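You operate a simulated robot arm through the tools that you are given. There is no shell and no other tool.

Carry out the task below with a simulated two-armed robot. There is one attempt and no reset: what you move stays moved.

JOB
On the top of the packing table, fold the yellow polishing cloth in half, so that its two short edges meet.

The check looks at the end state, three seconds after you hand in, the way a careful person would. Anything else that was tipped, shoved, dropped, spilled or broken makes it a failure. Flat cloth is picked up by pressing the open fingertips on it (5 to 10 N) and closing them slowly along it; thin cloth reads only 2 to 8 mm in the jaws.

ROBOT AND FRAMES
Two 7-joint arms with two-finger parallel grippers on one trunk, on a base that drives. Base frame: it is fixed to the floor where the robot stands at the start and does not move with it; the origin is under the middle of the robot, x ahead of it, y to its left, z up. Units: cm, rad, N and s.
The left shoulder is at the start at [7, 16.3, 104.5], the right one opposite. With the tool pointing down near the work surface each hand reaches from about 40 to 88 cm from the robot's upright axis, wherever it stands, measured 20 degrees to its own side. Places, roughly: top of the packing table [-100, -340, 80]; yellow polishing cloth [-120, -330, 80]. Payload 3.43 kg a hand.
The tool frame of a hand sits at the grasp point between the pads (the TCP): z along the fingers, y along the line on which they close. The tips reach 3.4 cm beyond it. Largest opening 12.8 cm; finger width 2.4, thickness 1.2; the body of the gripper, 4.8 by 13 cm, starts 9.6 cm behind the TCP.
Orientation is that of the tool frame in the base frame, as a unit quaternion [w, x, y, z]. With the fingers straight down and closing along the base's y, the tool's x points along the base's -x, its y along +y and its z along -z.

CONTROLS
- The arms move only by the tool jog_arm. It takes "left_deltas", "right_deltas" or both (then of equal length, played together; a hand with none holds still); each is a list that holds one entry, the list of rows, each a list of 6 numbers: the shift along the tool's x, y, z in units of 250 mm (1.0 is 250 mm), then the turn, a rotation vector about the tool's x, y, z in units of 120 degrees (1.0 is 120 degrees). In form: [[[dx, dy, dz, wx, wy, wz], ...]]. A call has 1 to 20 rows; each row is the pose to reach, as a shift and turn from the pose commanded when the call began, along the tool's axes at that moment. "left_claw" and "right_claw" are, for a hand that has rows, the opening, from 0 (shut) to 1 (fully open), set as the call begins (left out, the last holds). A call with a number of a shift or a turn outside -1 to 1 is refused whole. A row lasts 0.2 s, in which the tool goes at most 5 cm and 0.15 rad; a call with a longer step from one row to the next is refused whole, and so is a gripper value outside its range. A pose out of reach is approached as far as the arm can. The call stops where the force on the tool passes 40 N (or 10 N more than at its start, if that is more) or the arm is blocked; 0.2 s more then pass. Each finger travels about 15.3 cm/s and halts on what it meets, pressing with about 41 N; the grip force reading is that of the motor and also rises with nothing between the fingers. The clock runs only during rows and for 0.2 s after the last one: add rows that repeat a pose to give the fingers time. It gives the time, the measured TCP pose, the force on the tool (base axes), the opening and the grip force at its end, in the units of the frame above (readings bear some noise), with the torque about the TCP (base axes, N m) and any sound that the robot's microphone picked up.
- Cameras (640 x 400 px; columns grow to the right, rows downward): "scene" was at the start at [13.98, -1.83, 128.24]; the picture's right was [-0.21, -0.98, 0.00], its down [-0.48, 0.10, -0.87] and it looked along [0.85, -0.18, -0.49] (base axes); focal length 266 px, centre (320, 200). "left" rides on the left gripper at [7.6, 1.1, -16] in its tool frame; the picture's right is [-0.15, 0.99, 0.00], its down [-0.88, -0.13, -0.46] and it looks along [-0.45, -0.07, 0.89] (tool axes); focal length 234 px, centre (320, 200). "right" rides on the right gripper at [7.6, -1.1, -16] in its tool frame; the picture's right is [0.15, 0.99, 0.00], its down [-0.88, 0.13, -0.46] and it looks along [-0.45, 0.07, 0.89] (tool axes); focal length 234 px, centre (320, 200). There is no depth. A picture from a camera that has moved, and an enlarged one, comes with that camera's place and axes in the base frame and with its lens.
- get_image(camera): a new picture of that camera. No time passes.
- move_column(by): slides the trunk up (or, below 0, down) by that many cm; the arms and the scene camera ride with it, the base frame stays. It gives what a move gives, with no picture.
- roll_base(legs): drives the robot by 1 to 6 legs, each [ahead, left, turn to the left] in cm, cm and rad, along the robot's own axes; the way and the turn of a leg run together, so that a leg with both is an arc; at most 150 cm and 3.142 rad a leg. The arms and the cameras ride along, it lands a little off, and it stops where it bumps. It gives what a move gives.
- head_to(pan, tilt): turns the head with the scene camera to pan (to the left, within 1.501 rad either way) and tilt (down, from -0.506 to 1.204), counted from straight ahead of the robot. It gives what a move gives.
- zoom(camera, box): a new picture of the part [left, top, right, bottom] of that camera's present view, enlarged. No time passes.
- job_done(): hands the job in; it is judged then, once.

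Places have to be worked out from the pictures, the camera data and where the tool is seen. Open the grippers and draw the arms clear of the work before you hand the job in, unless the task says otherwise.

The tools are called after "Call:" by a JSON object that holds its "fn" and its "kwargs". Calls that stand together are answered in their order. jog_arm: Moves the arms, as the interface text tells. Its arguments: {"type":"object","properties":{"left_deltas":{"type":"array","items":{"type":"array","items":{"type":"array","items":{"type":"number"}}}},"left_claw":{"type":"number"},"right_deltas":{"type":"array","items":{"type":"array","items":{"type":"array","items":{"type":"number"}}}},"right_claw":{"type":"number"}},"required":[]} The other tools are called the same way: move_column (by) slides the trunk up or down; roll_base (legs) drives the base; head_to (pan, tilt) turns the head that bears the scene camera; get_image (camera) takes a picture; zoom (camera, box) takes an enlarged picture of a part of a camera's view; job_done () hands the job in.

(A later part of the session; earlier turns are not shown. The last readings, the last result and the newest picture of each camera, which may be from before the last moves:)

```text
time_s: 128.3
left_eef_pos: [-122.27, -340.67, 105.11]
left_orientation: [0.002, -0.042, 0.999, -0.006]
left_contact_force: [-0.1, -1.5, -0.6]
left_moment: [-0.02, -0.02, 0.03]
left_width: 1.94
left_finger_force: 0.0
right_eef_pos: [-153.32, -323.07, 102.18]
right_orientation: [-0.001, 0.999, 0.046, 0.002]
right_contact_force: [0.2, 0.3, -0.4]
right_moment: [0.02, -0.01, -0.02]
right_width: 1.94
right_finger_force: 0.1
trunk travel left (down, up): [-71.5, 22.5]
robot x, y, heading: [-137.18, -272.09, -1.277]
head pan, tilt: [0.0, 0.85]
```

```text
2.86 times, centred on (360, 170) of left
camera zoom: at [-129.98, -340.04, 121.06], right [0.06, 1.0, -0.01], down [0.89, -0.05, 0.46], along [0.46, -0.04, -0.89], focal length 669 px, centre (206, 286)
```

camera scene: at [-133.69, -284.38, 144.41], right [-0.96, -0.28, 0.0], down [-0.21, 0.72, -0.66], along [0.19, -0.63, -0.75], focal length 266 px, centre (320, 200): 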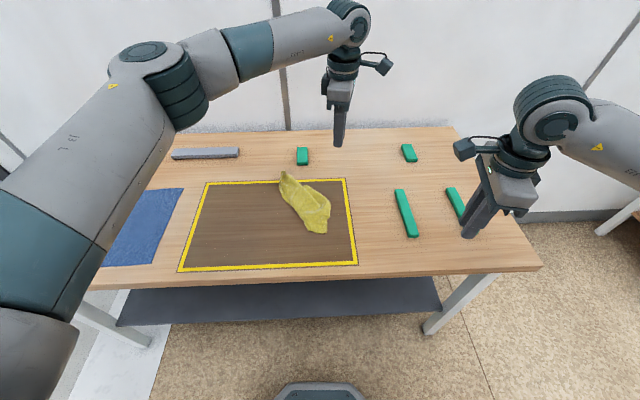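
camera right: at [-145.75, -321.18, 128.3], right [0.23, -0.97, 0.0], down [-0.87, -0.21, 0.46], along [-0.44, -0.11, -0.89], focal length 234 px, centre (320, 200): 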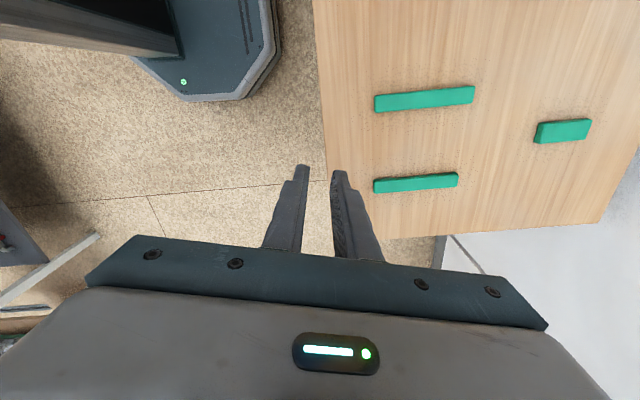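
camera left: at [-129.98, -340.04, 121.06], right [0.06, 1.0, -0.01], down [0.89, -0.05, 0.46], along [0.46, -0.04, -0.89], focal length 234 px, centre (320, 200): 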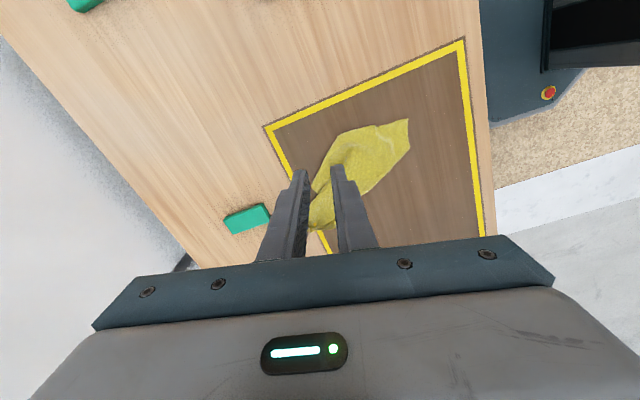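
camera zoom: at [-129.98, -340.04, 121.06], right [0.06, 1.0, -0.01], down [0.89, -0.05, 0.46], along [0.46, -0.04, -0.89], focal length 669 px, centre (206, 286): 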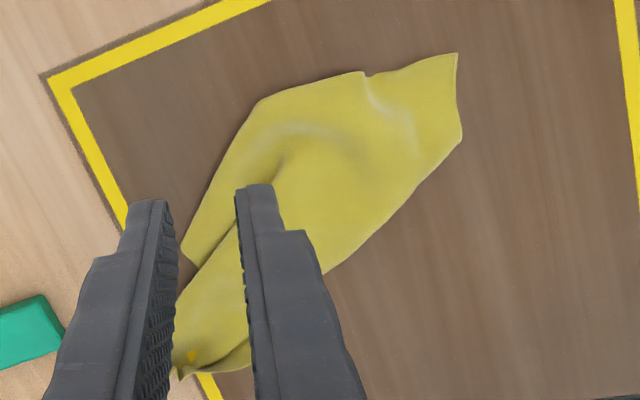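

The bundle's near end shows what looks like a true corner at about [-123.3,-326.6]. I move the left hand away to the left and bring the right hand over that corner.

Call:
{"fn": "jog_arm", "kwargs": {"left_deltas": [[[-0.1, 0, -0.02, 0, 0, 0], [-0.22, 0, -0.04, 0, 0, 0], [-0.36, 0, -0.04, 0, 0, 0], [-0.5, 0, -0.04, 0, 0, 0], [-0.64, 0, -0.04, 0, 0, 0], [-0.78, 0, -0.04, 0, 0, 0], [-0.9, 0, -0.04, 0, 0, 0]]], "right_deltas": [[[0.08, 0.03, 0, 0, 0, 0], [0.2, 0.07, 0, 0, 0, 0], [0.35, 0.12, 0, 0, 0, 0], [0.5, 0.17, 0, 0, 0, 0], [0.66, 0.22, 0, 0, 0, 0], [0.82, 0.28, 0, 0, 0, 0], [0.95, 0.348, 0, 0, 0, 0]]], "right_claw": 0.22}}

Call:
{"fn": "jog_arm", "kwargs": {"right_deltas": [[[0.08, 0, 0.04, 0, 0, 0], [0.18, 0, 0.12, 0, 0, 0], [0.26, 0, 0.22, 0, 0, 0], [0.28, 0, 0.34, 0, 0, 0], [0.28, 0, 0.46, 0, 0, 0], [0.28, 0, 0.58, 0, 0, 0], [0.28, 0, 0.58, 0, 0, 0]]]}}

Call:
{"fn": "get_image", "kwargs": {"camera": "right"}}

Call:
{"fn": "zoom", "kwargs": {"camera": "scene", "box": [260, 150, 370, 250]}}

```text
time_s: 129.9
left_eef_pos: [-99.6, -338.78, 106.28]
left_orientation: [0.0, -0.042, 0.999, -0.007]
left_contact_force: [1.5, 0.3, -0.9]
left_moment: [-0.04, 0.05, 0.0]
left_width: 1.94
left_finger_force: 0.1
right_eef_pos: [-128.66, -329.6, 102.34]
right_orientation: [0.0, 0.999, 0.045, 0.0]
right_contact_force: [0.0, 0.1, 0.3]
right_moment: [0.0, 0.02, 0.03]
right_width: 2.82
right_finger_force: 0.1
trunk travel left (down, up): [-71.5, 22.5]
robot x, y, heading: [-137.51, -272.07, -1.285]
head pan, tilt: [0.0, 0.85]
```

```text
time_s: 131.5
left_eef_pos: [-99.63, -338.7, 106.38]
left_orientation: [0.001, -0.043, 0.999, -0.007]
left_contact_force: [-0.5, -0.2, 0.8]
left_moment: [-0.02, -0.02, -0.04]
left_width: 1.92
left_finger_force: 0.1
right_eef_pos: [-121.86, -328.92, 87.67]
right_orientation: [-0.001, 0.999, 0.045, 0.0]
right_contact_force: [0.6, -0.4, 0.3]
right_moment: [0.01, 0.01, 0.03]
right_width: 2.81
right_finger_force: 0.2
trunk travel left (down, up): [-71.5, 22.5]
robot x, y, heading: [-137.1, -272.42, -1.285]
head pan, tilt: [0.0, 0.85]
```

```text
taken
camera right: at [-114.3, -327.03, 103.74], right [0.24, -0.97, 0.0], down [-0.87, -0.21, 0.46], along [-0.44, -0.11, -0.89], focal length 234 px, centre (320, 200)
```

right: 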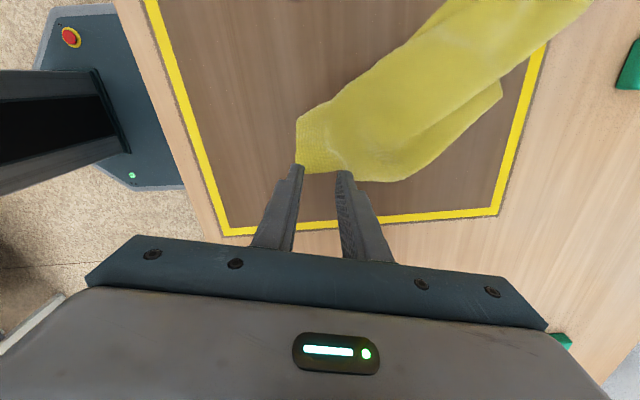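

```text
4.00 times, centred on (315, 200) of scene
camera zoom: at [-133.49, -284.36, 144.4], right [-0.96, -0.28, 0.0], down [-0.21, 0.72, -0.66], along [0.19, -0.63, -0.75], focal length 1065 px, centre (340, 200)
```

zoom: 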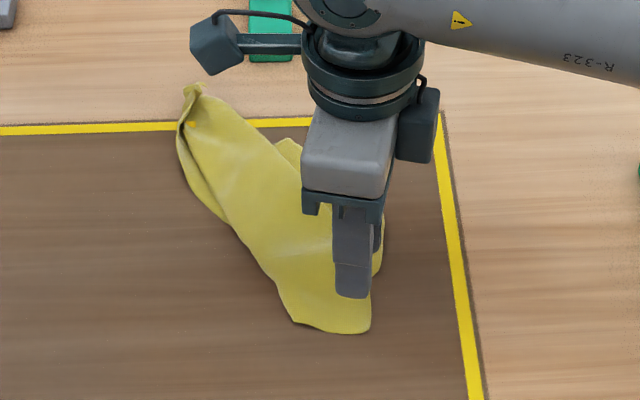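

I zoom the right wrist view on the near end to see its edges and layers.

Call:
{"fn": "zoom", "kwargs": {"camera": "right", "box": [270, 80, 430, 200]}}

Call:
{"fn": "get_image", "kwargs": {"camera": "left"}}

```text
3.33 times, centred on (350, 140) of right
camera zoom: at [-114.3, -327.03, 103.74], right [0.24, -0.97, 0.0], down [-0.87, -0.21, 0.46], along [-0.44, -0.11, -0.89], focal length 781 px, centre (220, 400)
```

zoom: 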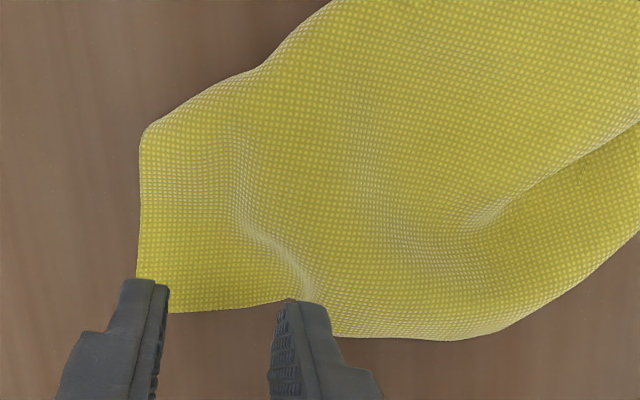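

```text
taken
camera left: at [-107.46, -338.04, 122.17], right [0.06, 1.0, -0.01], down [0.89, -0.05, 0.46], along [0.46, -0.04, -0.89], focal length 234 px, centre (320, 200)
```

left: 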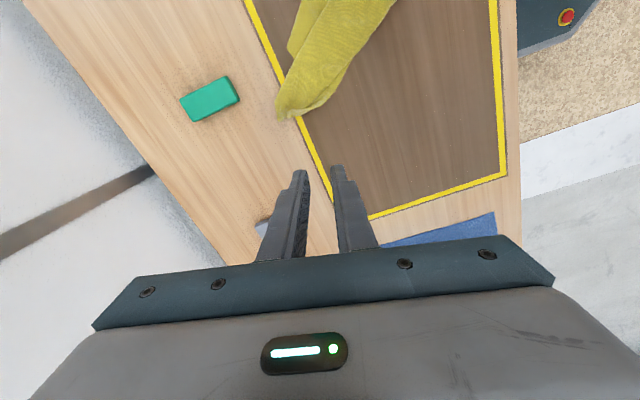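

The weave runs parallel to both edges here, so it is a true single-layer corner. I lower to just above it and check the placement.

Call:
{"fn": "jog_arm", "kwargs": {"right_deltas": [[[0, 0, 0.04, 0, 0, 0], [0, 0, 0.08, 0, 0, 0], [0, 0, 0.12, 0, 0, 0], [0, 0, 0.15, 0, 0, 0], [0, 0, 0.15, 0, 0, 0]]]}}

Call:
{"fn": "zoom", "kwargs": {"camera": "right", "box": [270, 80, 430, 200]}}

```text
time_s: 132.7
left_eef_pos: [-99.89, -338.75, 106.34]
left_orientation: [0.002, -0.043, 0.999, -0.007]
left_contact_force: [0.4, -0.6, 0.3]
left_moment: [0.01, -0.01, -0.01]
left_width: 1.92
left_finger_force: 0.0
right_eef_pos: [-121.77, -328.84, 83.95]
right_orientation: [0.0, 0.999, 0.046, 0.0]
right_contact_force: [-0.4, 0.8, -0.3]
right_moment: [0.0, 0.0, 0.0]
right_width: 2.83
right_finger_force: 0.0
trunk travel left (down, up): [-71.5, 22.5]
robot x, y, heading: [-137.33, -271.85, -1.286]
head pan, tilt: [0.0, 0.85]
```

```text
3.33 times, centred on (350, 140) of right
camera zoom: at [-114.28, -327.04, 100.05], right [0.23, -0.97, 0.0], down [-0.87, -0.21, 0.46], along [-0.44, -0.11, -0.89], focal length 781 px, centre (220, 400)
```

zoom: 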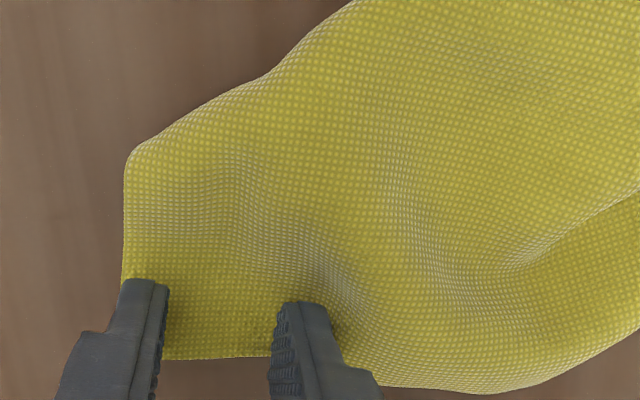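

The fingers cover the corner well. I press down and close slowly.

Call:
{"fn": "jog_arm", "kwargs": {"right_deltas": [[[0, 0, 0.008, 0, 0, 0], [0, 0, 0.014, 0, 0, 0], [0, 0, 0.02, 0, 0, 0], [0, 0, 0.024, 0, 0, 0], [0, 0, 0.026, 0, 0, 0], [0, 0, 0.026, 0, 0, 0]]]}}

Call:
{"fn": "jog_arm", "kwargs": {"right_deltas": [[[0, 0, 0, 0, 0, 0], [0, 0, 0, 0, 0, 0]]], "right_claw": 0.19}}

Call:
{"fn": "jog_arm", "kwargs": {"right_deltas": [[[0, 0, 0, 0, 0, 0], [0, 0, 0, 0, 0, 0]]], "right_claw": 0.15}}

Call:
{"fn": "jog_arm", "kwargs": {"right_deltas": [[[0, 0, 0, 0, 0, 0], [0, 0, 0, 0, 0, 0]]], "right_claw": 0.11}}

Call:
{"fn": "zoom", "kwargs": {"camera": "right", "box": [270, 80, 430, 200]}}

```text
time_s: 134.1
left_eef_pos: [-99.61, -338.75, 106.36]
left_orientation: [0.001, -0.043, 0.999, -0.008]
left_contact_force: [-0.2, -0.3, 0.0]
left_moment: [0.0, 0.0, -0.02]
left_width: 1.91
left_finger_force: 0.1
right_eef_pos: [-121.87, -328.98, 83.42]
right_orientation: [0.001, 0.999, 0.045, 0.0]
right_contact_force: [-0.6, 0.1, 8.5]
right_moment: [0.05, 0.0, 0.0]
right_width: 2.81
right_finger_force: 0.1
trunk travel left (down, up): [-71.5, 22.5]
robot x, y, heading: [-136.87, -272.26, -1.283]
head pan, tilt: [0.0, 0.85]
```

```text
time_s: 134.7
left_eef_pos: [-99.69, -338.65, 106.35]
left_orientation: [0.001, -0.043, 0.999, -0.007]
left_contact_force: [-0.5, 0.4, 0.5]
left_moment: [-0.01, -0.01, 0.02]
left_width: 1.93
left_finger_force: 0.0
right_eef_pos: [-121.9, -328.96, 83.48]
right_orientation: [0.001, 0.999, 0.046, 0.0]
right_contact_force: [0.1, -0.9, 11.3]
right_moment: [0.05, 0.01, 0.03]
right_width: 2.36
right_finger_force: 0.1
trunk travel left (down, up): [-71.5, 22.5]
robot x, y, heading: [-137.11, -272.38, -1.285]
head pan, tilt: [0.0, 0.85]
```

```text
time_s: 135.3
left_eef_pos: [-99.75, -338.69, 106.37]
left_orientation: [0.002, -0.042, 0.999, -0.007]
left_contact_force: [0.1, 0.0, -0.1]
left_moment: [-0.02, 0.0, -0.02]
left_width: 1.91
left_finger_force: 0.0
right_eef_pos: [-121.93, -328.94, 83.45]
right_orientation: [0.001, 0.999, 0.045, 0.0]
right_contact_force: [0.0, -1.4, 13.2]
right_moment: [0.06, -0.01, 0.01]
right_width: 1.78
right_finger_force: 0.0
trunk travel left (down, up): [-71.5, 22.5]
robot x, y, heading: [-137.13, -272.2, -1.285]
head pan, tilt: [0.0, 0.85]
```

```text
time_s: 135.9
left_eef_pos: [-99.76, -338.71, 106.39]
left_orientation: [0.002, -0.043, 0.999, -0.007]
left_contact_force: [0.6, -0.4, 0.2]
left_moment: [0.01, 0.01, -0.01]
left_width: 1.93
left_finger_force: 0.1
right_eef_pos: [-121.83, -328.87, 83.6]
right_orientation: [0.001, 0.999, 0.046, -0.001]
right_contact_force: [-0.2, -0.2, 14.6]
right_moment: [0.0, 0.0, -0.04]
right_width: 1.26
right_finger_force: 0.0
trunk travel left (down, up): [-71.5, 22.5]
robot x, y, heading: [-137.08, -272.21, -1.284]
head pan, tilt: [0.0, 0.85]
```

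```text
3.33 times, centred on (350, 140) of right
camera zoom: at [-114.34, -326.97, 99.51], right [0.23, -0.97, 0.0], down [-0.87, -0.21, 0.46], along [-0.44, -0.11, -0.89], focal length 781 px, centre (220, 400)
```

zoom: 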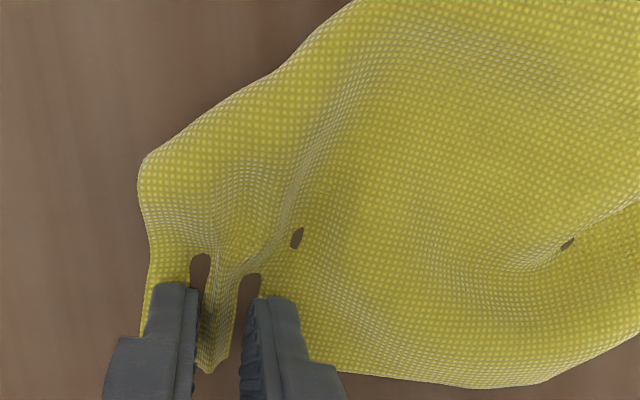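

Good ridge. I close fully and then lift.

Call:
{"fn": "jog_arm", "kwargs": {"right_deltas": [[[0, 0, 0, 0, 0, 0], [0, 0, 0, 0, 0, 0]]], "right_claw": 0.06}}

Call:
{"fn": "jog_arm", "kwargs": {"right_deltas": [[[0, 0, 0, 0, 0, 0], [0, 0, 0, 0, 0, 0], [0, 0, 0, 0, 0, 0]]], "right_claw": 0.0}}

Call:
{"fn": "jog_arm", "kwargs": {"right_deltas": [[[-0.02, -0.02, -0.06, 0, 0, 0], [-0.04, -0.04, -0.14, 0, 0, 0], [-0.06, -0.06, -0.22, 0, 0, 0], [-0.08, -0.08, -0.3, 0, 0, 0], [-0.1, -0.1, -0.38, 0, 0, 0], [-0.12, -0.12, -0.46, 0, 0, 0], [-0.14, -0.14, -0.54, 0, 0, 0], [-0.16, -0.16, -0.62, 0, 0, 0], [-0.16, -0.16, -0.62, 0, 0, 0]]]}}

Call:
{"fn": "zoom", "kwargs": {"camera": "scene", "box": [240, 100, 400, 250]}}

Call:
{"fn": "get_image", "kwargs": {"camera": "left"}}

Call:
{"fn": "get_image", "kwargs": {"camera": "right"}}

```text
time_s: 136.5
left_eef_pos: [-99.81, -338.66, 106.42]
left_orientation: [0.001, -0.043, 0.999, -0.009]
left_contact_force: [0.1, 0.2, -0.4]
left_moment: [0.02, 0.02, 0.0]
left_width: 1.91
left_finger_force: 0.1
right_eef_pos: [-121.87, -328.94, 83.66]
right_orientation: [0.002, 0.999, 0.046, 0.0]
right_contact_force: [0.5, -0.9, 14.1]
right_moment: [-0.01, 0.01, -0.01]
right_width: 0.62
right_finger_force: 0.1
trunk travel left (down, up): [-71.5, 22.5]
robot x, y, heading: [-137.54, -272.02, -1.284]
head pan, tilt: [0.0, 0.85]
```

```text
time_s: 137.3
left_eef_pos: [-99.9, -338.55, 106.29]
left_orientation: [0.002, -0.043, 0.999, -0.008]
left_contact_force: [0.3, 0.5, -0.3]
left_moment: [-0.01, 0.0, 0.01]
left_width: 1.92
left_finger_force: 0.2
right_eef_pos: [-121.98, -328.76, 83.46]
right_orientation: [0.001, 0.999, 0.046, 0.0]
right_contact_force: [1.0, 0.9, 14.2]
right_moment: [0.04, 0.02, -0.02]
right_width: 0.19
right_finger_force: 36.9
trunk travel left (down, up): [-71.5, 22.5]
robot x, y, heading: [-137.21, -271.95, -1.281]
head pan, tilt: [0.0, 0.85]
```

```text
time_s: 139.3
left_eef_pos: [-99.75, -338.87, 106.19]
left_orientation: [0.002, -0.043, 0.999, -0.007]
left_contact_force: [0.2, 0.7, -0.8]
left_moment: [-0.02, -0.04, 0.03]
left_width: 1.92
left_finger_force: 0.1
right_eef_pos: [-126.14, -325.29, 98.98]
right_orientation: [0.001, 0.999, 0.045, 0.0]
right_contact_force: [-0.1, 0.0, -0.2]
right_moment: [0.02, 0.03, 0.01]
right_width: 0.17
right_finger_force: 36.5
trunk travel left (down, up): [-71.5, 22.5]
robot x, y, heading: [-137.0, -272.0, -1.283]
head pan, tilt: [0.0, 0.85]
```

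```text
2.67 times, centred on (320, 175) of scene
camera zoom: at [-133.49, -284.41, 144.4], right [-0.96, -0.28, 0.0], down [-0.21, 0.72, -0.66], along [0.19, -0.63, -0.75], focal length 710 px, centre (320, 267)
```

zoom: 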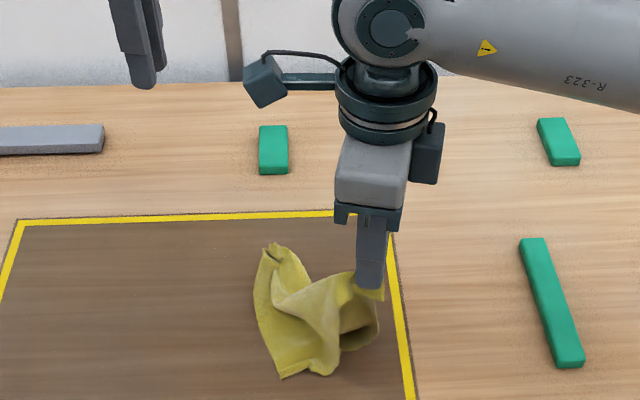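

```text
taken
camera left: at [-107.46, -338.08, 122.14], right [0.06, 1.0, -0.01], down [0.89, -0.05, 0.46], along [0.46, -0.04, -0.89], focal length 234 px, centre (320, 200)
```

left: 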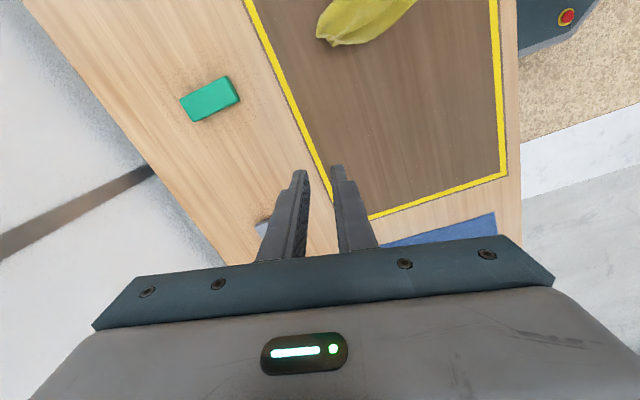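

```text
taken
camera right: at [-118.68, -323.45, 114.92], right [0.24, -0.97, 0.0], down [-0.87, -0.21, 0.46], along [-0.44, -0.11, -0.89], focal length 234 px, centre (320, 200)
```

right: 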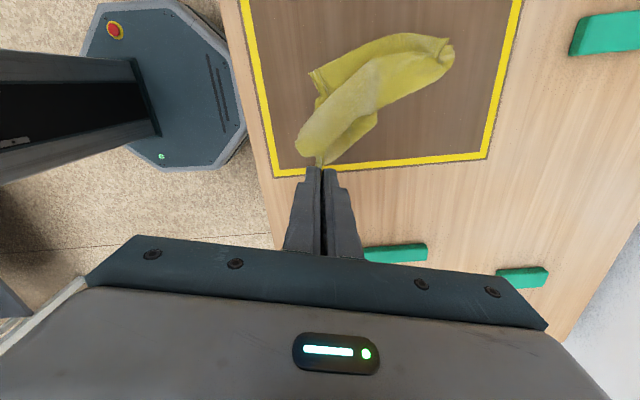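

The right hand holds a single corner. I raise the trunk 18 cm so that the cloth hangs nearly free and unfolds.

Call:
{"fn": "move_column", "kwargs": {"by": 18}}

Call:
{"fn": "get_image", "kwargs": {"camera": "scene"}}

Call:
{"fn": "zoom", "kwargs": {"camera": "scene", "box": [260, 100, 400, 270]}}

Call:
{"fn": "get_image", "kwargs": {"camera": "right"}}

Call:
{"fn": "get_image", "kwargs": {"camera": "left"}}

```text
time_s: 141.3
left_eef_pos: [-99.61, -338.82, 124.35]
left_orientation: [0.002, -0.042, 0.999, -0.008]
left_contact_force: [0.4, 0.6, 0.3]
left_moment: [-0.01, -0.01, 0.01]
left_width: 1.94
left_finger_force: 0.1
right_eef_pos: [-126.25, -325.34, 116.82]
right_orientation: [0.0, 0.999, 0.045, 0.0]
right_contact_force: [-0.4, 0.4, -0.8]
right_moment: [-0.01, -0.02, 0.0]
right_width: 0.19
right_finger_force: 36.8
trunk travel left (down, up): [-89.5, 4.5]
robot x, y, heading: [-137.24, -272.1, -1.283]
head pan, tilt: [0.0, 0.85]
```

```text
taken
camera scene: at [-133.49, -284.41, 162.39], right [-0.96, -0.28, 0.0], down [-0.21, 0.72, -0.66], along [0.19, -0.63, -0.75], focal length 266 px, centre (320, 200)
```

scene: 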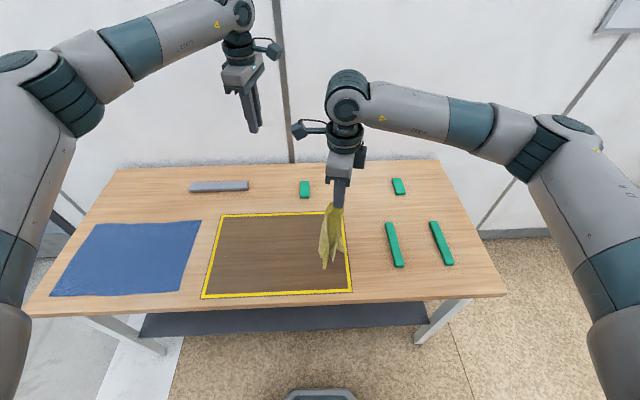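

```text
2.35 times, centred on (330, 185) of scene
camera zoom: at [-133.49, -284.41, 162.39], right [-0.96, -0.28, 0.0], down [-0.21, 0.72, -0.66], along [0.19, -0.63, -0.75], focal length 626 px, centre (296, 235)
```

zoom: 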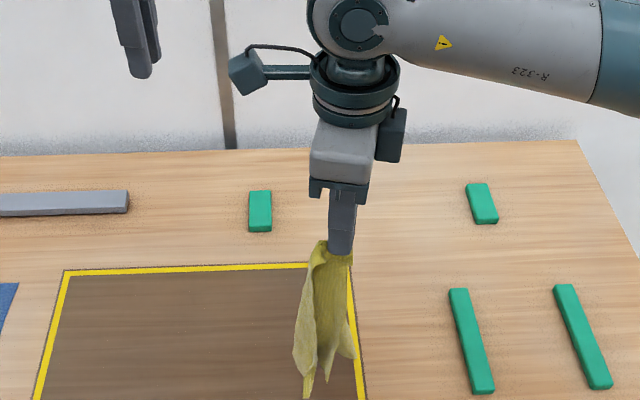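

```text
taken
camera right: at [-118.68, -323.46, 132.88], right [0.23, -0.97, 0.0], down [-0.87, -0.21, 0.46], along [-0.44, -0.11, -0.89], focal length 234 px, centre (320, 200)
```

right: 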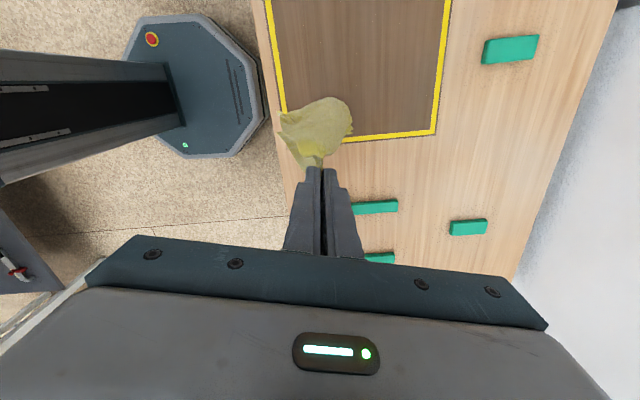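

```text
taken
camera left: at [-107.46, -338.08, 140.14], right [0.06, 1.0, -0.01], down [0.89, -0.05, 0.46], along [0.46, -0.04, -0.89], focal length 234 px, centre (320, 200)
```

left: 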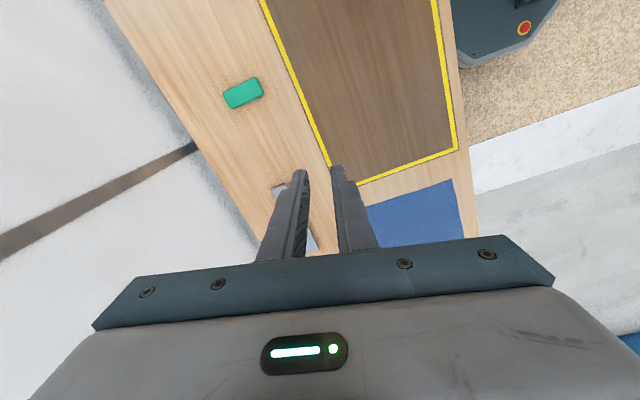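

It hangs opened with several corners visible. I zoom in more closely.

Call:
{"fn": "zoom", "kwargs": {"camera": "scene", "box": [300, 190, 370, 280]}}

Call:
{"fn": "zoom", "kwargs": {"camera": "right", "box": [260, 80, 380, 180]}}

```text
4.44 times, centred on (335, 235) of scene
camera zoom: at [-133.49, -284.41, 162.39], right [-0.96, -0.28, 0.0], down [-0.21, 0.72, -0.66], along [0.19, -0.63, -0.75], focal length 1183 px, centre (253, 44)
```

zoom: 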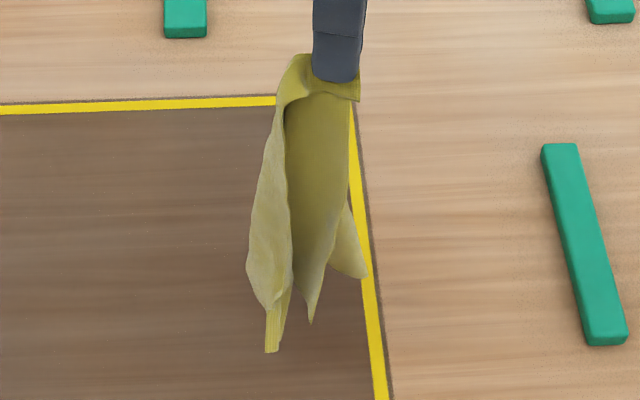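

```text
4.00 times, centred on (320, 130) of right
camera zoom: at [-118.68, -323.46, 132.88], right [0.23, -0.97, 0.0], down [-0.87, -0.21, 0.46], along [-0.44, -0.11, -0.89], focal length 937 px, centre (320, 480)
```

zoom: 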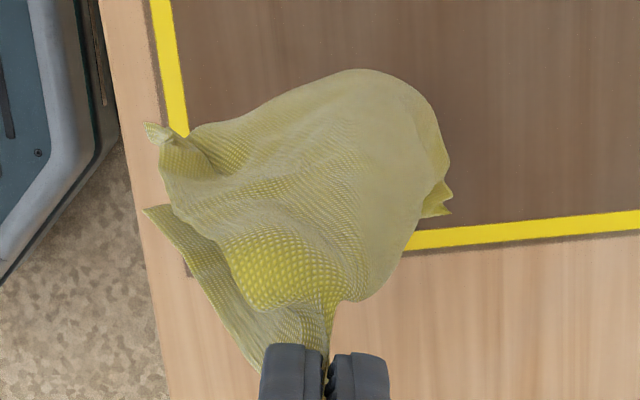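

The hanging corners work out as: C (opposite) just touching the table at the far side, A (adjacent) at about [-124.6,-318,93.5] and B (adjacent) at about [-127,-319,97]. I shift 10 cm farther over the table, then lower so A and B touch, to stretch the edge to A out sideways afterwards.

Call:
{"fn": "jog_arm", "kwargs": {"right_deltas": [[[0.02, 0.05, 0, 0, 0, 0], [0.05, 0.1, 0, 0, 0, 0], [0.08, 0.16, 0, 0, 0, 0], [0.11, 0.22, 0, 0, 0, 0], [0.14, 0.28, 0, 0, 0, 0], [0.17, 0.34, 0, 0, 0, 0], [0.2, 0.4, 0, 0, 0, 0], [0.2, 0.4, 0, 0, 0, 0], [0.2, 0.4, 0, 0, 0, 0]]]}}

Call:
{"fn": "move_column", "kwargs": {"by": -14}}

Call:
{"fn": "zoom", "kwargs": {"camera": "scene", "box": [240, 130, 380, 260]}}

Call:
{"fn": "zoom", "kwargs": {"camera": "right", "box": [220, 40, 420, 190]}}

Call:
{"fn": "get_image", "kwargs": {"camera": "left"}}

```text
time_s: 143.3
left_eef_pos: [-99.71, -338.67, 124.2]
left_orientation: [0.002, -0.043, 0.999, -0.007]
left_contact_force: [-0.3, -0.1, 0.9]
left_moment: [-0.02, 0.02, -0.04]
left_width: 1.91
left_finger_force: 0.2
right_eef_pos: [-120.31, -334.91, 116.92]
right_orientation: [0.0, 0.999, 0.046, 0.0]
right_contact_force: [-1.0, 0.1, -0.2]
right_moment: [-0.04, -0.01, -0.02]
right_width: 0.17
right_finger_force: 36.1
trunk travel left (down, up): [-89.5, 4.5]
robot x, y, heading: [-137.37, -271.76, -1.287]
head pan, tilt: [0.0, 0.85]
```

```text
time_s: 144.9
left_eef_pos: [-99.74, -338.74, 110.33]
left_orientation: [0.002, -0.042, 0.999, -0.006]
left_contact_force: [0.1, 0.1, 0.8]
left_moment: [0.03, -0.03, -0.03]
left_width: 1.91
left_finger_force: 0.1
right_eef_pos: [-120.36, -334.82, 103.04]
right_orientation: [0.0, 0.999, 0.045, 0.0]
right_contact_force: [0.0, -0.2, 0.7]
right_moment: [0.0, -0.05, 0.01]
right_width: 0.17
right_finger_force: 36.6
trunk travel left (down, up): [-75.5, 18.5]
robot x, y, heading: [-137.21, -272.26, -1.288]
head pan, tilt: [0.0, 0.85]
```

```text
3.08 times, centred on (310, 195) of scene
camera zoom: at [-133.5, -284.37, 148.41], right [-0.96, -0.28, 0.0], down [-0.21, 0.72, -0.66], along [0.19, -0.63, -0.75], focal length 819 px, centre (351, 215)
```

zoom: 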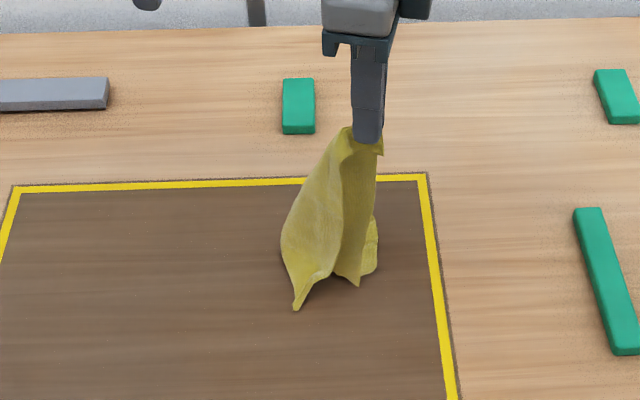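

```text
2.67 times, centred on (320, 115) of right
camera zoom: at [-112.8, -332.97, 118.92], right [0.23, -0.97, 0.0], down [-0.87, -0.21, 0.46], along [-0.44, -0.11, -0.89], focal length 624 px, centre (320, 427)
```

zoom: 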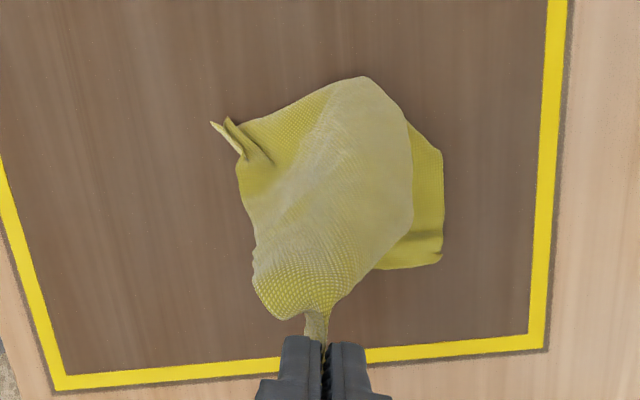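

```text
taken
camera left: at [-107.48, -338.05, 126.18], right [0.06, 1.0, -0.01], down [0.89, -0.05, 0.46], along [0.46, -0.04, -0.89], focal length 234 px, centre (320, 200)
```

left: 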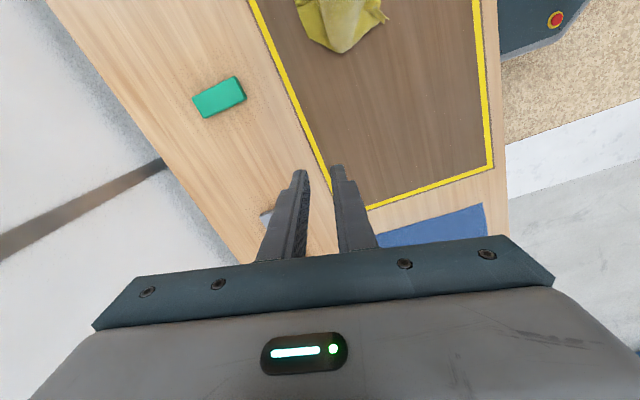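

Corner A lies at about [-115,-328]. I carry the held corner to the right and down in an arc so the edge between it and A stretches out along the table.

Call:
{"fn": "jog_arm", "kwargs": {"right_deltas": [[[-0.087, -0.026, 0.036, 0, 0, 0], [-0.167, -0.051, 0.076, 0, 0, 0], [-0.241, -0.073, 0.136, 0, 0, 0], [-0.309, -0.094, 0.196, 0, 0, 0], [-0.383, -0.117, 0.276, 0, 0, 0], [-0.451, -0.137, 0.356, 0, 0, 0], [-0.5, -0.152, 0.436, 0, 0, 0], [-0.55, -0.167, 0.516, 0, 0, 0], [-0.593, -0.18, 0.6, 0, 0, 0], [-0.618, -0.188, 0.656, 0, 0, 0], [-0.618, -0.188, 0.656, 0, 0, 0]]]}}

Call:
{"fn": "get_image", "kwargs": {"camera": "scene"}}

Call:
{"fn": "zoom", "kwargs": {"camera": "scene", "box": [240, 130, 400, 260]}}

Call:
{"fn": "get_image", "kwargs": {"camera": "right"}}

```text
time_s: 147.3
left_eef_pos: [-99.65, -338.77, 110.37]
left_orientation: [0.003, -0.043, 0.999, -0.008]
left_contact_force: [-0.2, -0.4, -0.5]
left_moment: [0.0, -0.01, 0.01]
left_width: 1.93
left_finger_force: 0.0
right_eef_pos: [-136.11, -331.52, 86.46]
right_orientation: [0.0, 0.999, 0.045, 0.001]
right_contact_force: [0.0, 0.7, 0.0]
right_moment: [0.0, 0.04, 0.0]
right_width: 0.17
right_finger_force: 37.1
trunk travel left (down, up): [-75.5, 18.5]
robot x, y, heading: [-137.14, -272.29, -1.281]
head pan, tilt: [0.0, 0.85]
```

```text
taken
camera scene: at [-133.48, -284.37, 148.4], right [-0.96, -0.28, 0.0], down [-0.21, 0.72, -0.66], along [0.19, -0.63, -0.75], focal length 266 px, centre (320, 200)
```

scene: 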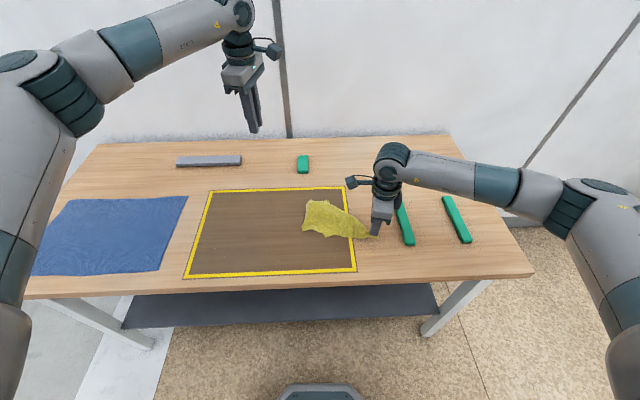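

```text
3.08 times, centred on (320, 195) of scene
camera zoom: at [-133.48, -284.37, 148.4], right [-0.96, -0.28, 0.0], down [-0.21, 0.72, -0.66], along [0.19, -0.63, -0.75], focal length 819 px, centre (320, 215)
```

zoom: 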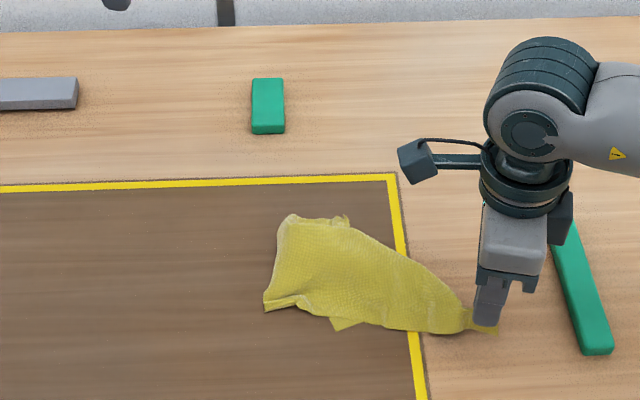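

```text
taken
camera right: at [-128.61, -329.66, 102.42], right [0.23, -0.97, 0.0], down [-0.87, -0.21, 0.46], along [-0.44, -0.11, -0.89], focal length 234 px, centre (320, 200)
```

right: 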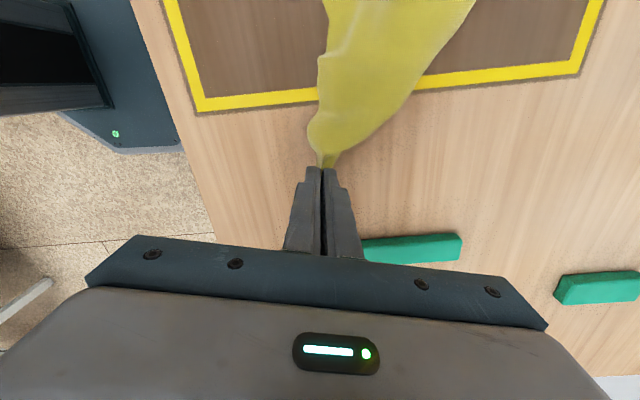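

Corner A sits at about [-114.9,-328.1] with its left edge running to the far side. To keep the two wrist cameras from meeting, I raise the right hand 6 cm and bring the left hand over A.

Call:
{"fn": "jog_arm", "kwargs": {"left_deltas": [[[0.06, 0.04, 0.06, 0, 0, 0], [0.13, 0.08, 0.14, 0, 0, 0], [0.21, 0.13, 0.22, 0, 0, 0], [0.29, 0.18, 0.3, 0, 0, 0], [0.37, 0.23, 0.4, 0, 0, 0], [0.45, 0.28, 0.5, 0, 0, 0], [0.53, 0.33, 0.6, 0, 0, 0], [0.59, 0.36, 0.7, 0, 0, 0], [0.612, 0.374, 0.8, 0, 0, 0], [0.612, 0.374, 0.86, 0, 0, 0]]], "right_deltas": [[[0, 0, -0.06, 0, 0, 0], [0, 0, -0.12, 0, 0, 0], [0, 0, -0.18, 0, 0, 0], [0, 0, -0.24, 0, 0, 0], [0.01, 0, -0.24, 0, 0, 0], [0.01, 0, -0.24, 0, 0, 0], [0.01, 0, -0.24, 0, 0, 0], [0.01, 0, -0.24, 0, 0, 0], [0.01, 0, -0.24, 0, 0, 0], [0.01, 0, -0.24, 0, 0, 0]]], "left_claw": 0.22}}

Call:
{"fn": "get_image", "kwargs": {"camera": "left"}}

Call:
{"fn": "get_image", "kwargs": {"camera": "scene"}}

```text
time_s: 149.6
left_eef_pos: [-115.66, -331.11, 88.69]
left_orientation: [0.001, -0.042, 0.999, -0.006]
left_contact_force: [0.2, -0.3, -0.2]
left_moment: [-0.02, -0.05, -0.03]
left_width: 2.82
left_finger_force: 0.0
right_eef_pos: [-135.81, -331.43, 92.45]
right_orientation: [0.0, 0.999, 0.045, -0.001]
right_contact_force: [-0.3, -0.1, 0.7]
right_moment: [-0.03, 0.03, 0.01]
right_width: 0.19
right_finger_force: 36.9
trunk travel left (down, up): [-75.5, 18.5]
robot x, y, heading: [-137.06, -272.28, -1.288]
head pan, tilt: [0.0, 0.85]
```

```text
taken
camera left: at [-123.43, -330.39, 104.49], right [0.06, 1.0, -0.01], down [0.89, -0.05, 0.46], along [0.46, -0.04, -0.89], focal length 234 px, centre (320, 200)
```

left: 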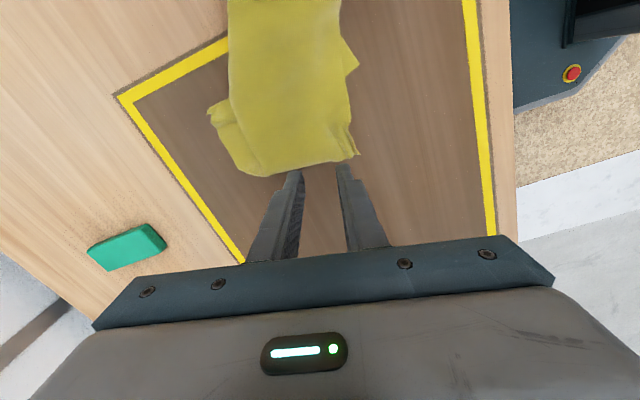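

```text
taken
camera scene: at [-133.49, -284.4, 148.4], right [-0.96, -0.28, 0.0], down [-0.21, 0.72, -0.66], along [0.19, -0.63, -0.75], focal length 266 px, centre (320, 200)
```

scene: 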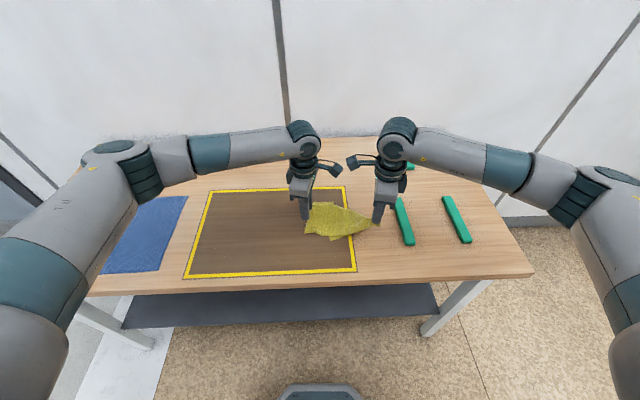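

Call:
{"fn": "zoom", "kwargs": {"camera": "left", "box": [190, 20, 390, 190]}}

Call:
{"fn": "zoom", "kwargs": {"camera": "scene", "box": [280, 170, 400, 250]}}

```text
2.35 times, centred on (290, 105) of left
camera zoom: at [-123.43, -330.39, 104.49], right [0.06, 1.0, -0.01], down [0.89, -0.05, 0.46], along [0.46, -0.04, -0.89], focal length 551 px, centre (391, 424)
```

zoom: 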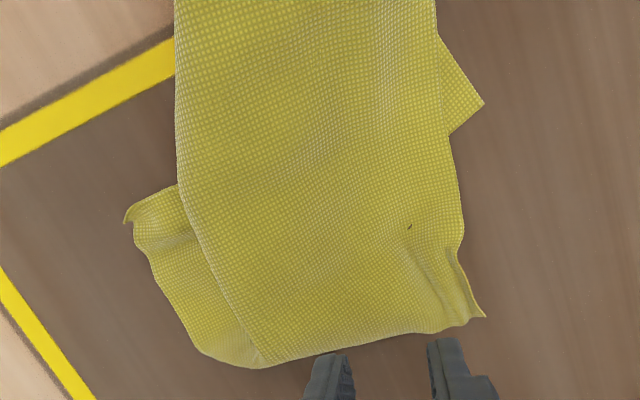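

```text
5.00 times, centred on (340, 210) of scene
camera zoom: at [-133.49, -284.4, 148.4], right [-0.96, -0.28, 0.0], down [-0.21, 0.72, -0.66], along [0.19, -0.63, -0.75], focal length 1331 px, centre (220, 150)
```

zoom: 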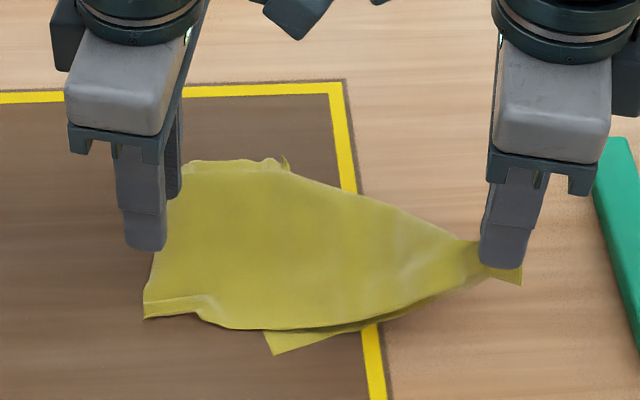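

Corner A is a single layer with its edge straight to the held corner; from both views it is at about [-116.1,-327.2]. I move the left fingers onto it and lower to just above the cloth.

Call:
{"fn": "jog_arm", "kwargs": {"left_deltas": [[[0.02, 0.026, 0.03, 0, 0, 0], [0.04, 0.052, 0.07, 0, 0, 0], [0.04, 0.052, 0.11, 0, 0, 0], [0.04, 0.052, 0.15, 0, 0, 0], [0.04, 0.052, 0.185, 0, 0, 0], [0.04, 0.052, 0.185, 0, 0, 0]]]}}

Call:
{"fn": "zoom", "kwargs": {"camera": "left", "box": [260, 100, 400, 200]}}

```text
time_s: 150.9
left_eef_pos: [-116.7, -329.92, 83.93]
left_orientation: [0.002, -0.042, 0.999, -0.006]
left_contact_force: [0.0, 0.7, 0.0]
left_moment: [-0.01, 0.01, 0.02]
left_width: 2.82
left_finger_force: 0.1
right_eef_pos: [-135.86, -331.5, 92.44]
right_orientation: [0.0, 0.999, 0.045, 0.0]
right_contact_force: [-0.2, 0.0, 0.0]
right_moment: [0.03, 0.01, 0.01]
right_width: 0.16
right_finger_force: 36.2
trunk travel left (down, up): [-75.5, 18.5]
robot x, y, heading: [-137.27, -272.29, -1.284]
head pan, tilt: [0.0, 0.85]
```

```text
4.00 times, centred on (330, 150) of left
camera zoom: at [-124.51, -329.22, 99.84], right [0.06, 1.0, -0.01], down [0.89, -0.05, 0.46], along [0.46, -0.04, -0.89], focal length 937 px, centre (280, 400)
```

zoom: 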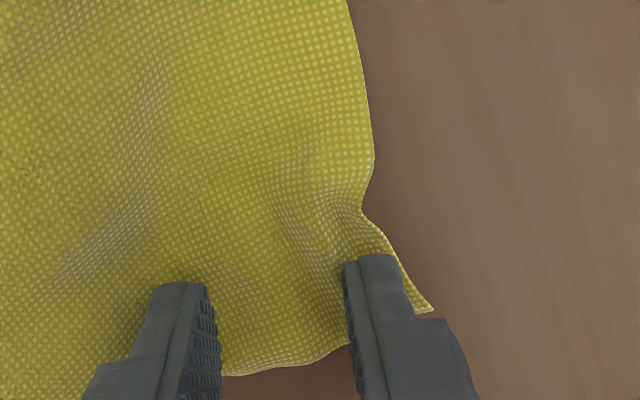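

The fingers straddle the corner region well. I press and close slowly.

Call:
{"fn": "jog_arm", "kwargs": {"left_deltas": [[[0, 0, 0.008, 0, 0, 0], [0, 0, 0.014, 0, 0, 0], [0, 0, 0.02, 0, 0, 0], [0, 0, 0.024, 0, 0, 0], [0, 0, 0.026, 0, 0, 0], [0, 0, 0.026, 0, 0, 0]]]}}

Call:
{"fn": "jog_arm", "kwargs": {"left_deltas": [[[0, 0, 0, 0, 0, 0], [0, 0, 0, 0, 0, 0]]], "left_claw": 0.18}}

Call:
{"fn": "jog_arm", "kwargs": {"left_deltas": [[[0, 0, 0, 0, 0, 0], [0, 0, 0, 0, 0, 0]]], "left_claw": 0.14}}

Call:
{"fn": "jog_arm", "kwargs": {"left_deltas": [[[0, 0, 0, 0, 0, 0], [0, 0, 0, 0, 0, 0]]], "left_claw": 0.1}}

Call:
{"fn": "zoom", "kwargs": {"camera": "left", "box": [260, 100, 400, 200]}}

```text
time_s: 152.3
left_eef_pos: [-116.69, -329.91, 83.56]
left_orientation: [0.002, -0.042, 0.999, -0.009]
left_contact_force: [1.0, -1.3, 19.2]
left_moment: [0.4, 0.01, -0.04]
left_width: 2.74
left_finger_force: 0.0
right_eef_pos: [-135.89, -331.36, 92.65]
right_orientation: [0.001, 0.999, 0.044, 0.0]
right_contact_force: [0.7, 0.2, 0.2]
right_moment: [0.0, 0.0, 0.0]
right_width: 0.18
right_finger_force: 36.4
trunk travel left (down, up): [-75.5, 18.5]
robot x, y, heading: [-137.09, -272.42, -1.283]
head pan, tilt: [0.0, 0.85]
```

```text
time_s: 152.9
left_eef_pos: [-116.84, -329.78, 83.55]
left_orientation: [0.001, -0.043, 0.999, -0.009]
left_contact_force: [0.9, -3.3, 25.1]
left_moment: [0.3, 0.03, -0.01]
left_width: 2.11
left_finger_force: 0.1
right_eef_pos: [-135.93, -331.39, 92.57]
right_orientation: [0.001, 0.999, 0.045, 0.0]
right_contact_force: [0.0, -0.1, 0.0]
right_moment: [0.03, 0.0, -0.01]
right_width: 0.17
right_finger_force: 36.2
trunk travel left (down, up): [-75.5, 18.5]
robot x, y, heading: [-136.85, -272.04, -1.285]
head pan, tilt: [0.0, 0.85]
```

```text
time_s: 153.6
left_eef_pos: [-116.91, -329.86, 83.58]
left_orientation: [0.002, -0.044, 0.999, -0.009]
left_contact_force: [-0.5, -3.8, 26.4]
left_moment: [0.19, 0.07, 0.0]
left_width: 1.51
left_finger_force: 0.0
right_eef_pos: [-136.02, -331.39, 92.62]
right_orientation: [0.002, 0.999, 0.045, 0.0]
right_contact_force: [0.5, 0.0, -0.6]
right_moment: [0.03, 0.0, -0.02]
right_width: 0.17
right_finger_force: 36.6
trunk travel left (down, up): [-75.5, 18.5]
robot x, y, heading: [-136.96, -271.94, -1.286]
head pan, tilt: [0.0, 0.85]
```

```text
time_s: 154.2
left_eef_pos: [-116.89, -329.82, 83.53]
left_orientation: [0.001, -0.043, 0.999, -0.009]
left_contact_force: [-2.4, -2.5, 28.5]
left_moment: [0.18, 0.1, 0.03]
left_width: 1.01
left_finger_force: 0.2
right_eef_pos: [-136.01, -331.32, 92.66]
right_orientation: [0.001, 0.999, 0.045, -0.001]
right_contact_force: [0.1, 0.2, -0.1]
right_moment: [0.0, 0.0, 0.02]
right_width: 0.16
right_finger_force: 36.0
trunk travel left (down, up): [-75.5, 18.5]
robot x, y, heading: [-137.1, -272.25, -1.285]
head pan, tilt: [0.0, 0.85]
```

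```text
4.00 times, centred on (330, 150) of left
camera zoom: at [-124.6, -329.06, 99.37], right [0.06, 1.0, -0.02], down [0.89, -0.05, 0.46], along [0.46, -0.04, -0.89], focal length 937 px, centre (280, 400)
```

zoom: 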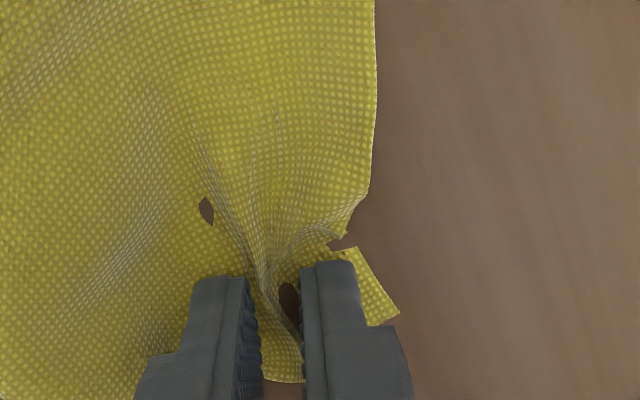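

A ridge has formed; the press is a bit strong, so I ease by 0.5 mm and close fully.

Call:
{"fn": "jog_arm", "kwargs": {"left_deltas": [[[0, 0, -0.002, 0, 0, 0], [0, 0, -0.002, 0, 0, 0]]], "left_claw": 0.05}}

Call:
{"fn": "jog_arm", "kwargs": {"left_deltas": [[[0, 0, 0, 0, 0, 0], [0, 0, 0, 0, 0, 0], [0, 0, 0, 0, 0, 0]]], "left_claw": 0.0}}

Call:
{"fn": "jog_arm", "kwargs": {"left_deltas": [[[0, 0, -0.04, 0, 0, 0], [0, 0, -0.1, 0, 0, 0], [0, 0, -0.17, 0, 0, 0], [0, 0, -0.24, 0, 0, 0], [0, 0, -0.31, 0, 0, 0], [0, 0, -0.36, 0, 0, 0], [0, 0, -0.36, 0, 0, 0]]]}}

Call:
{"fn": "get_image", "kwargs": {"camera": "scene"}}

Call:
{"fn": "zoom", "kwargs": {"camera": "scene", "box": [280, 170, 400, 250]}}

Call:
{"fn": "get_image", "kwargs": {"camera": "left"}}

```text
time_s: 154.8
left_eef_pos: [-116.84, -329.87, 83.53]
left_orientation: [0.002, -0.043, 0.999, -0.008]
left_contact_force: [-0.4, 0.5, 25.7]
left_moment: [0.16, 0.06, -0.01]
left_width: 0.65
left_finger_force: 0.1
right_eef_pos: [-135.89, -331.36, 92.63]
right_orientation: [0.001, 0.999, 0.046, 0.0]
right_contact_force: [-0.6, -0.2, -0.4]
right_moment: [-0.03, 0.01, -0.01]
right_width: 0.16
right_finger_force: 36.7
trunk travel left (down, up): [-75.5, 18.5]
robot x, y, heading: [-137.48, -272.16, -1.282]
head pan, tilt: [0.0, 0.85]
```

```text
time_s: 155.6
left_eef_pos: [-116.79, -329.66, 83.52]
left_orientation: [0.002, -0.042, 0.999, -0.007]
left_contact_force: [-0.9, 4.1, 22.4]
left_moment: [0.26, 0.0, -0.02]
left_width: 0.18
left_finger_force: 37.2
right_eef_pos: [-136.05, -331.37, 92.58]
right_orientation: [0.001, 0.999, 0.046, 0.0]
right_contact_force: [0.0, 0.6, -0.8]
right_moment: [-0.01, 0.0, -0.02]
right_width: 0.17
right_finger_force: 36.7
trunk travel left (down, up): [-75.5, 18.5]
robot x, y, heading: [-137.3, -272.21, -1.278]
head pan, tilt: [0.0, 0.85]
```

```text
time_s: 157.2
left_eef_pos: [-116.36, -329.47, 92.06]
left_orientation: [0.006, -0.045, 0.999, -0.004]
left_contact_force: [1.5, 1.1, -1.1]
left_moment: [-0.19, 0.29, -0.11]
left_width: 0.23
left_finger_force: 36.5
right_eef_pos: [-135.84, -331.66, 92.87]
right_orientation: [0.002, 0.999, 0.042, 0.003]
right_contact_force: [-1.4, -0.6, 0.6]
right_moment: [0.16, -0.54, -0.06]
right_width: 0.16
right_finger_force: 36.5
trunk travel left (down, up): [-75.5, 18.5]
robot x, y, heading: [-137.17, -272.45, -1.283]
head pan, tilt: [0.0, 0.85]
stopped in row 7 (left hand): the force on the tool passed its limit at 42 N (the readings are from after the stop); the commanded pose is now the measured one
```

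```text
taken
camera scene: at [-133.51, -284.38, 148.4], right [-0.96, -0.28, 0.0], down [-0.21, 0.72, -0.66], along [0.19, -0.63, -0.75], focal length 266 px, centre (320, 200)
```

scene: 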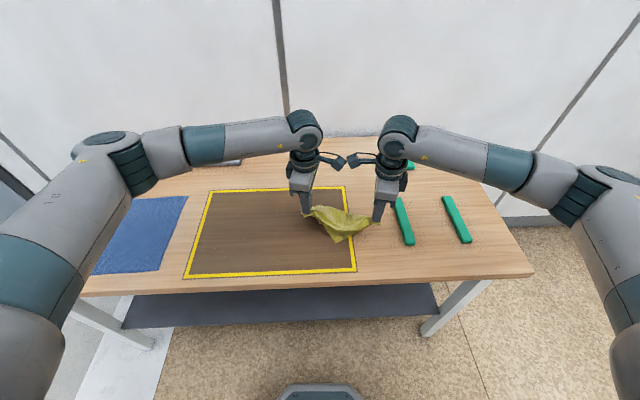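

```text
5.00 times, centred on (340, 210) of scene
camera zoom: at [-133.51, -284.38, 148.4], right [-0.96, -0.28, 0.0], down [-0.21, 0.72, -0.66], along [0.19, -0.63, -0.75], focal length 1331 px, centre (220, 150)
```

zoom: 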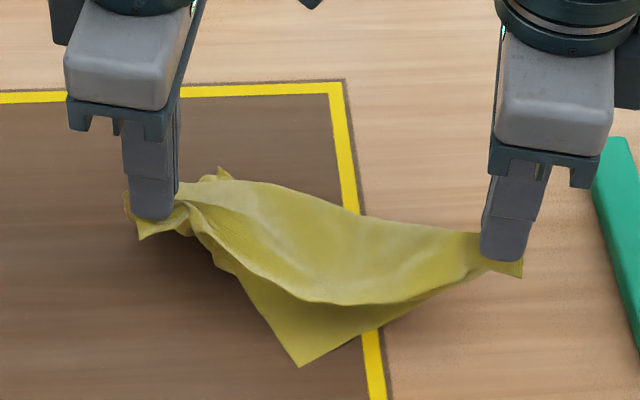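

```text
taken
camera left: at [-124.24, -329.08, 107.83], right [0.06, 1.0, -0.01], down [0.88, -0.05, 0.47], along [0.46, -0.03, -0.88], focal length 234 px, centre (320, 200)
```

left: 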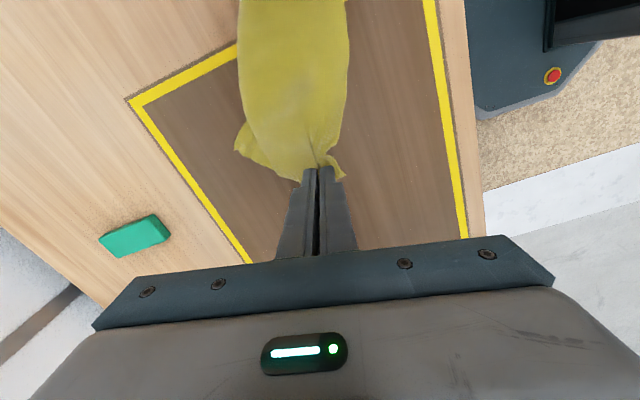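

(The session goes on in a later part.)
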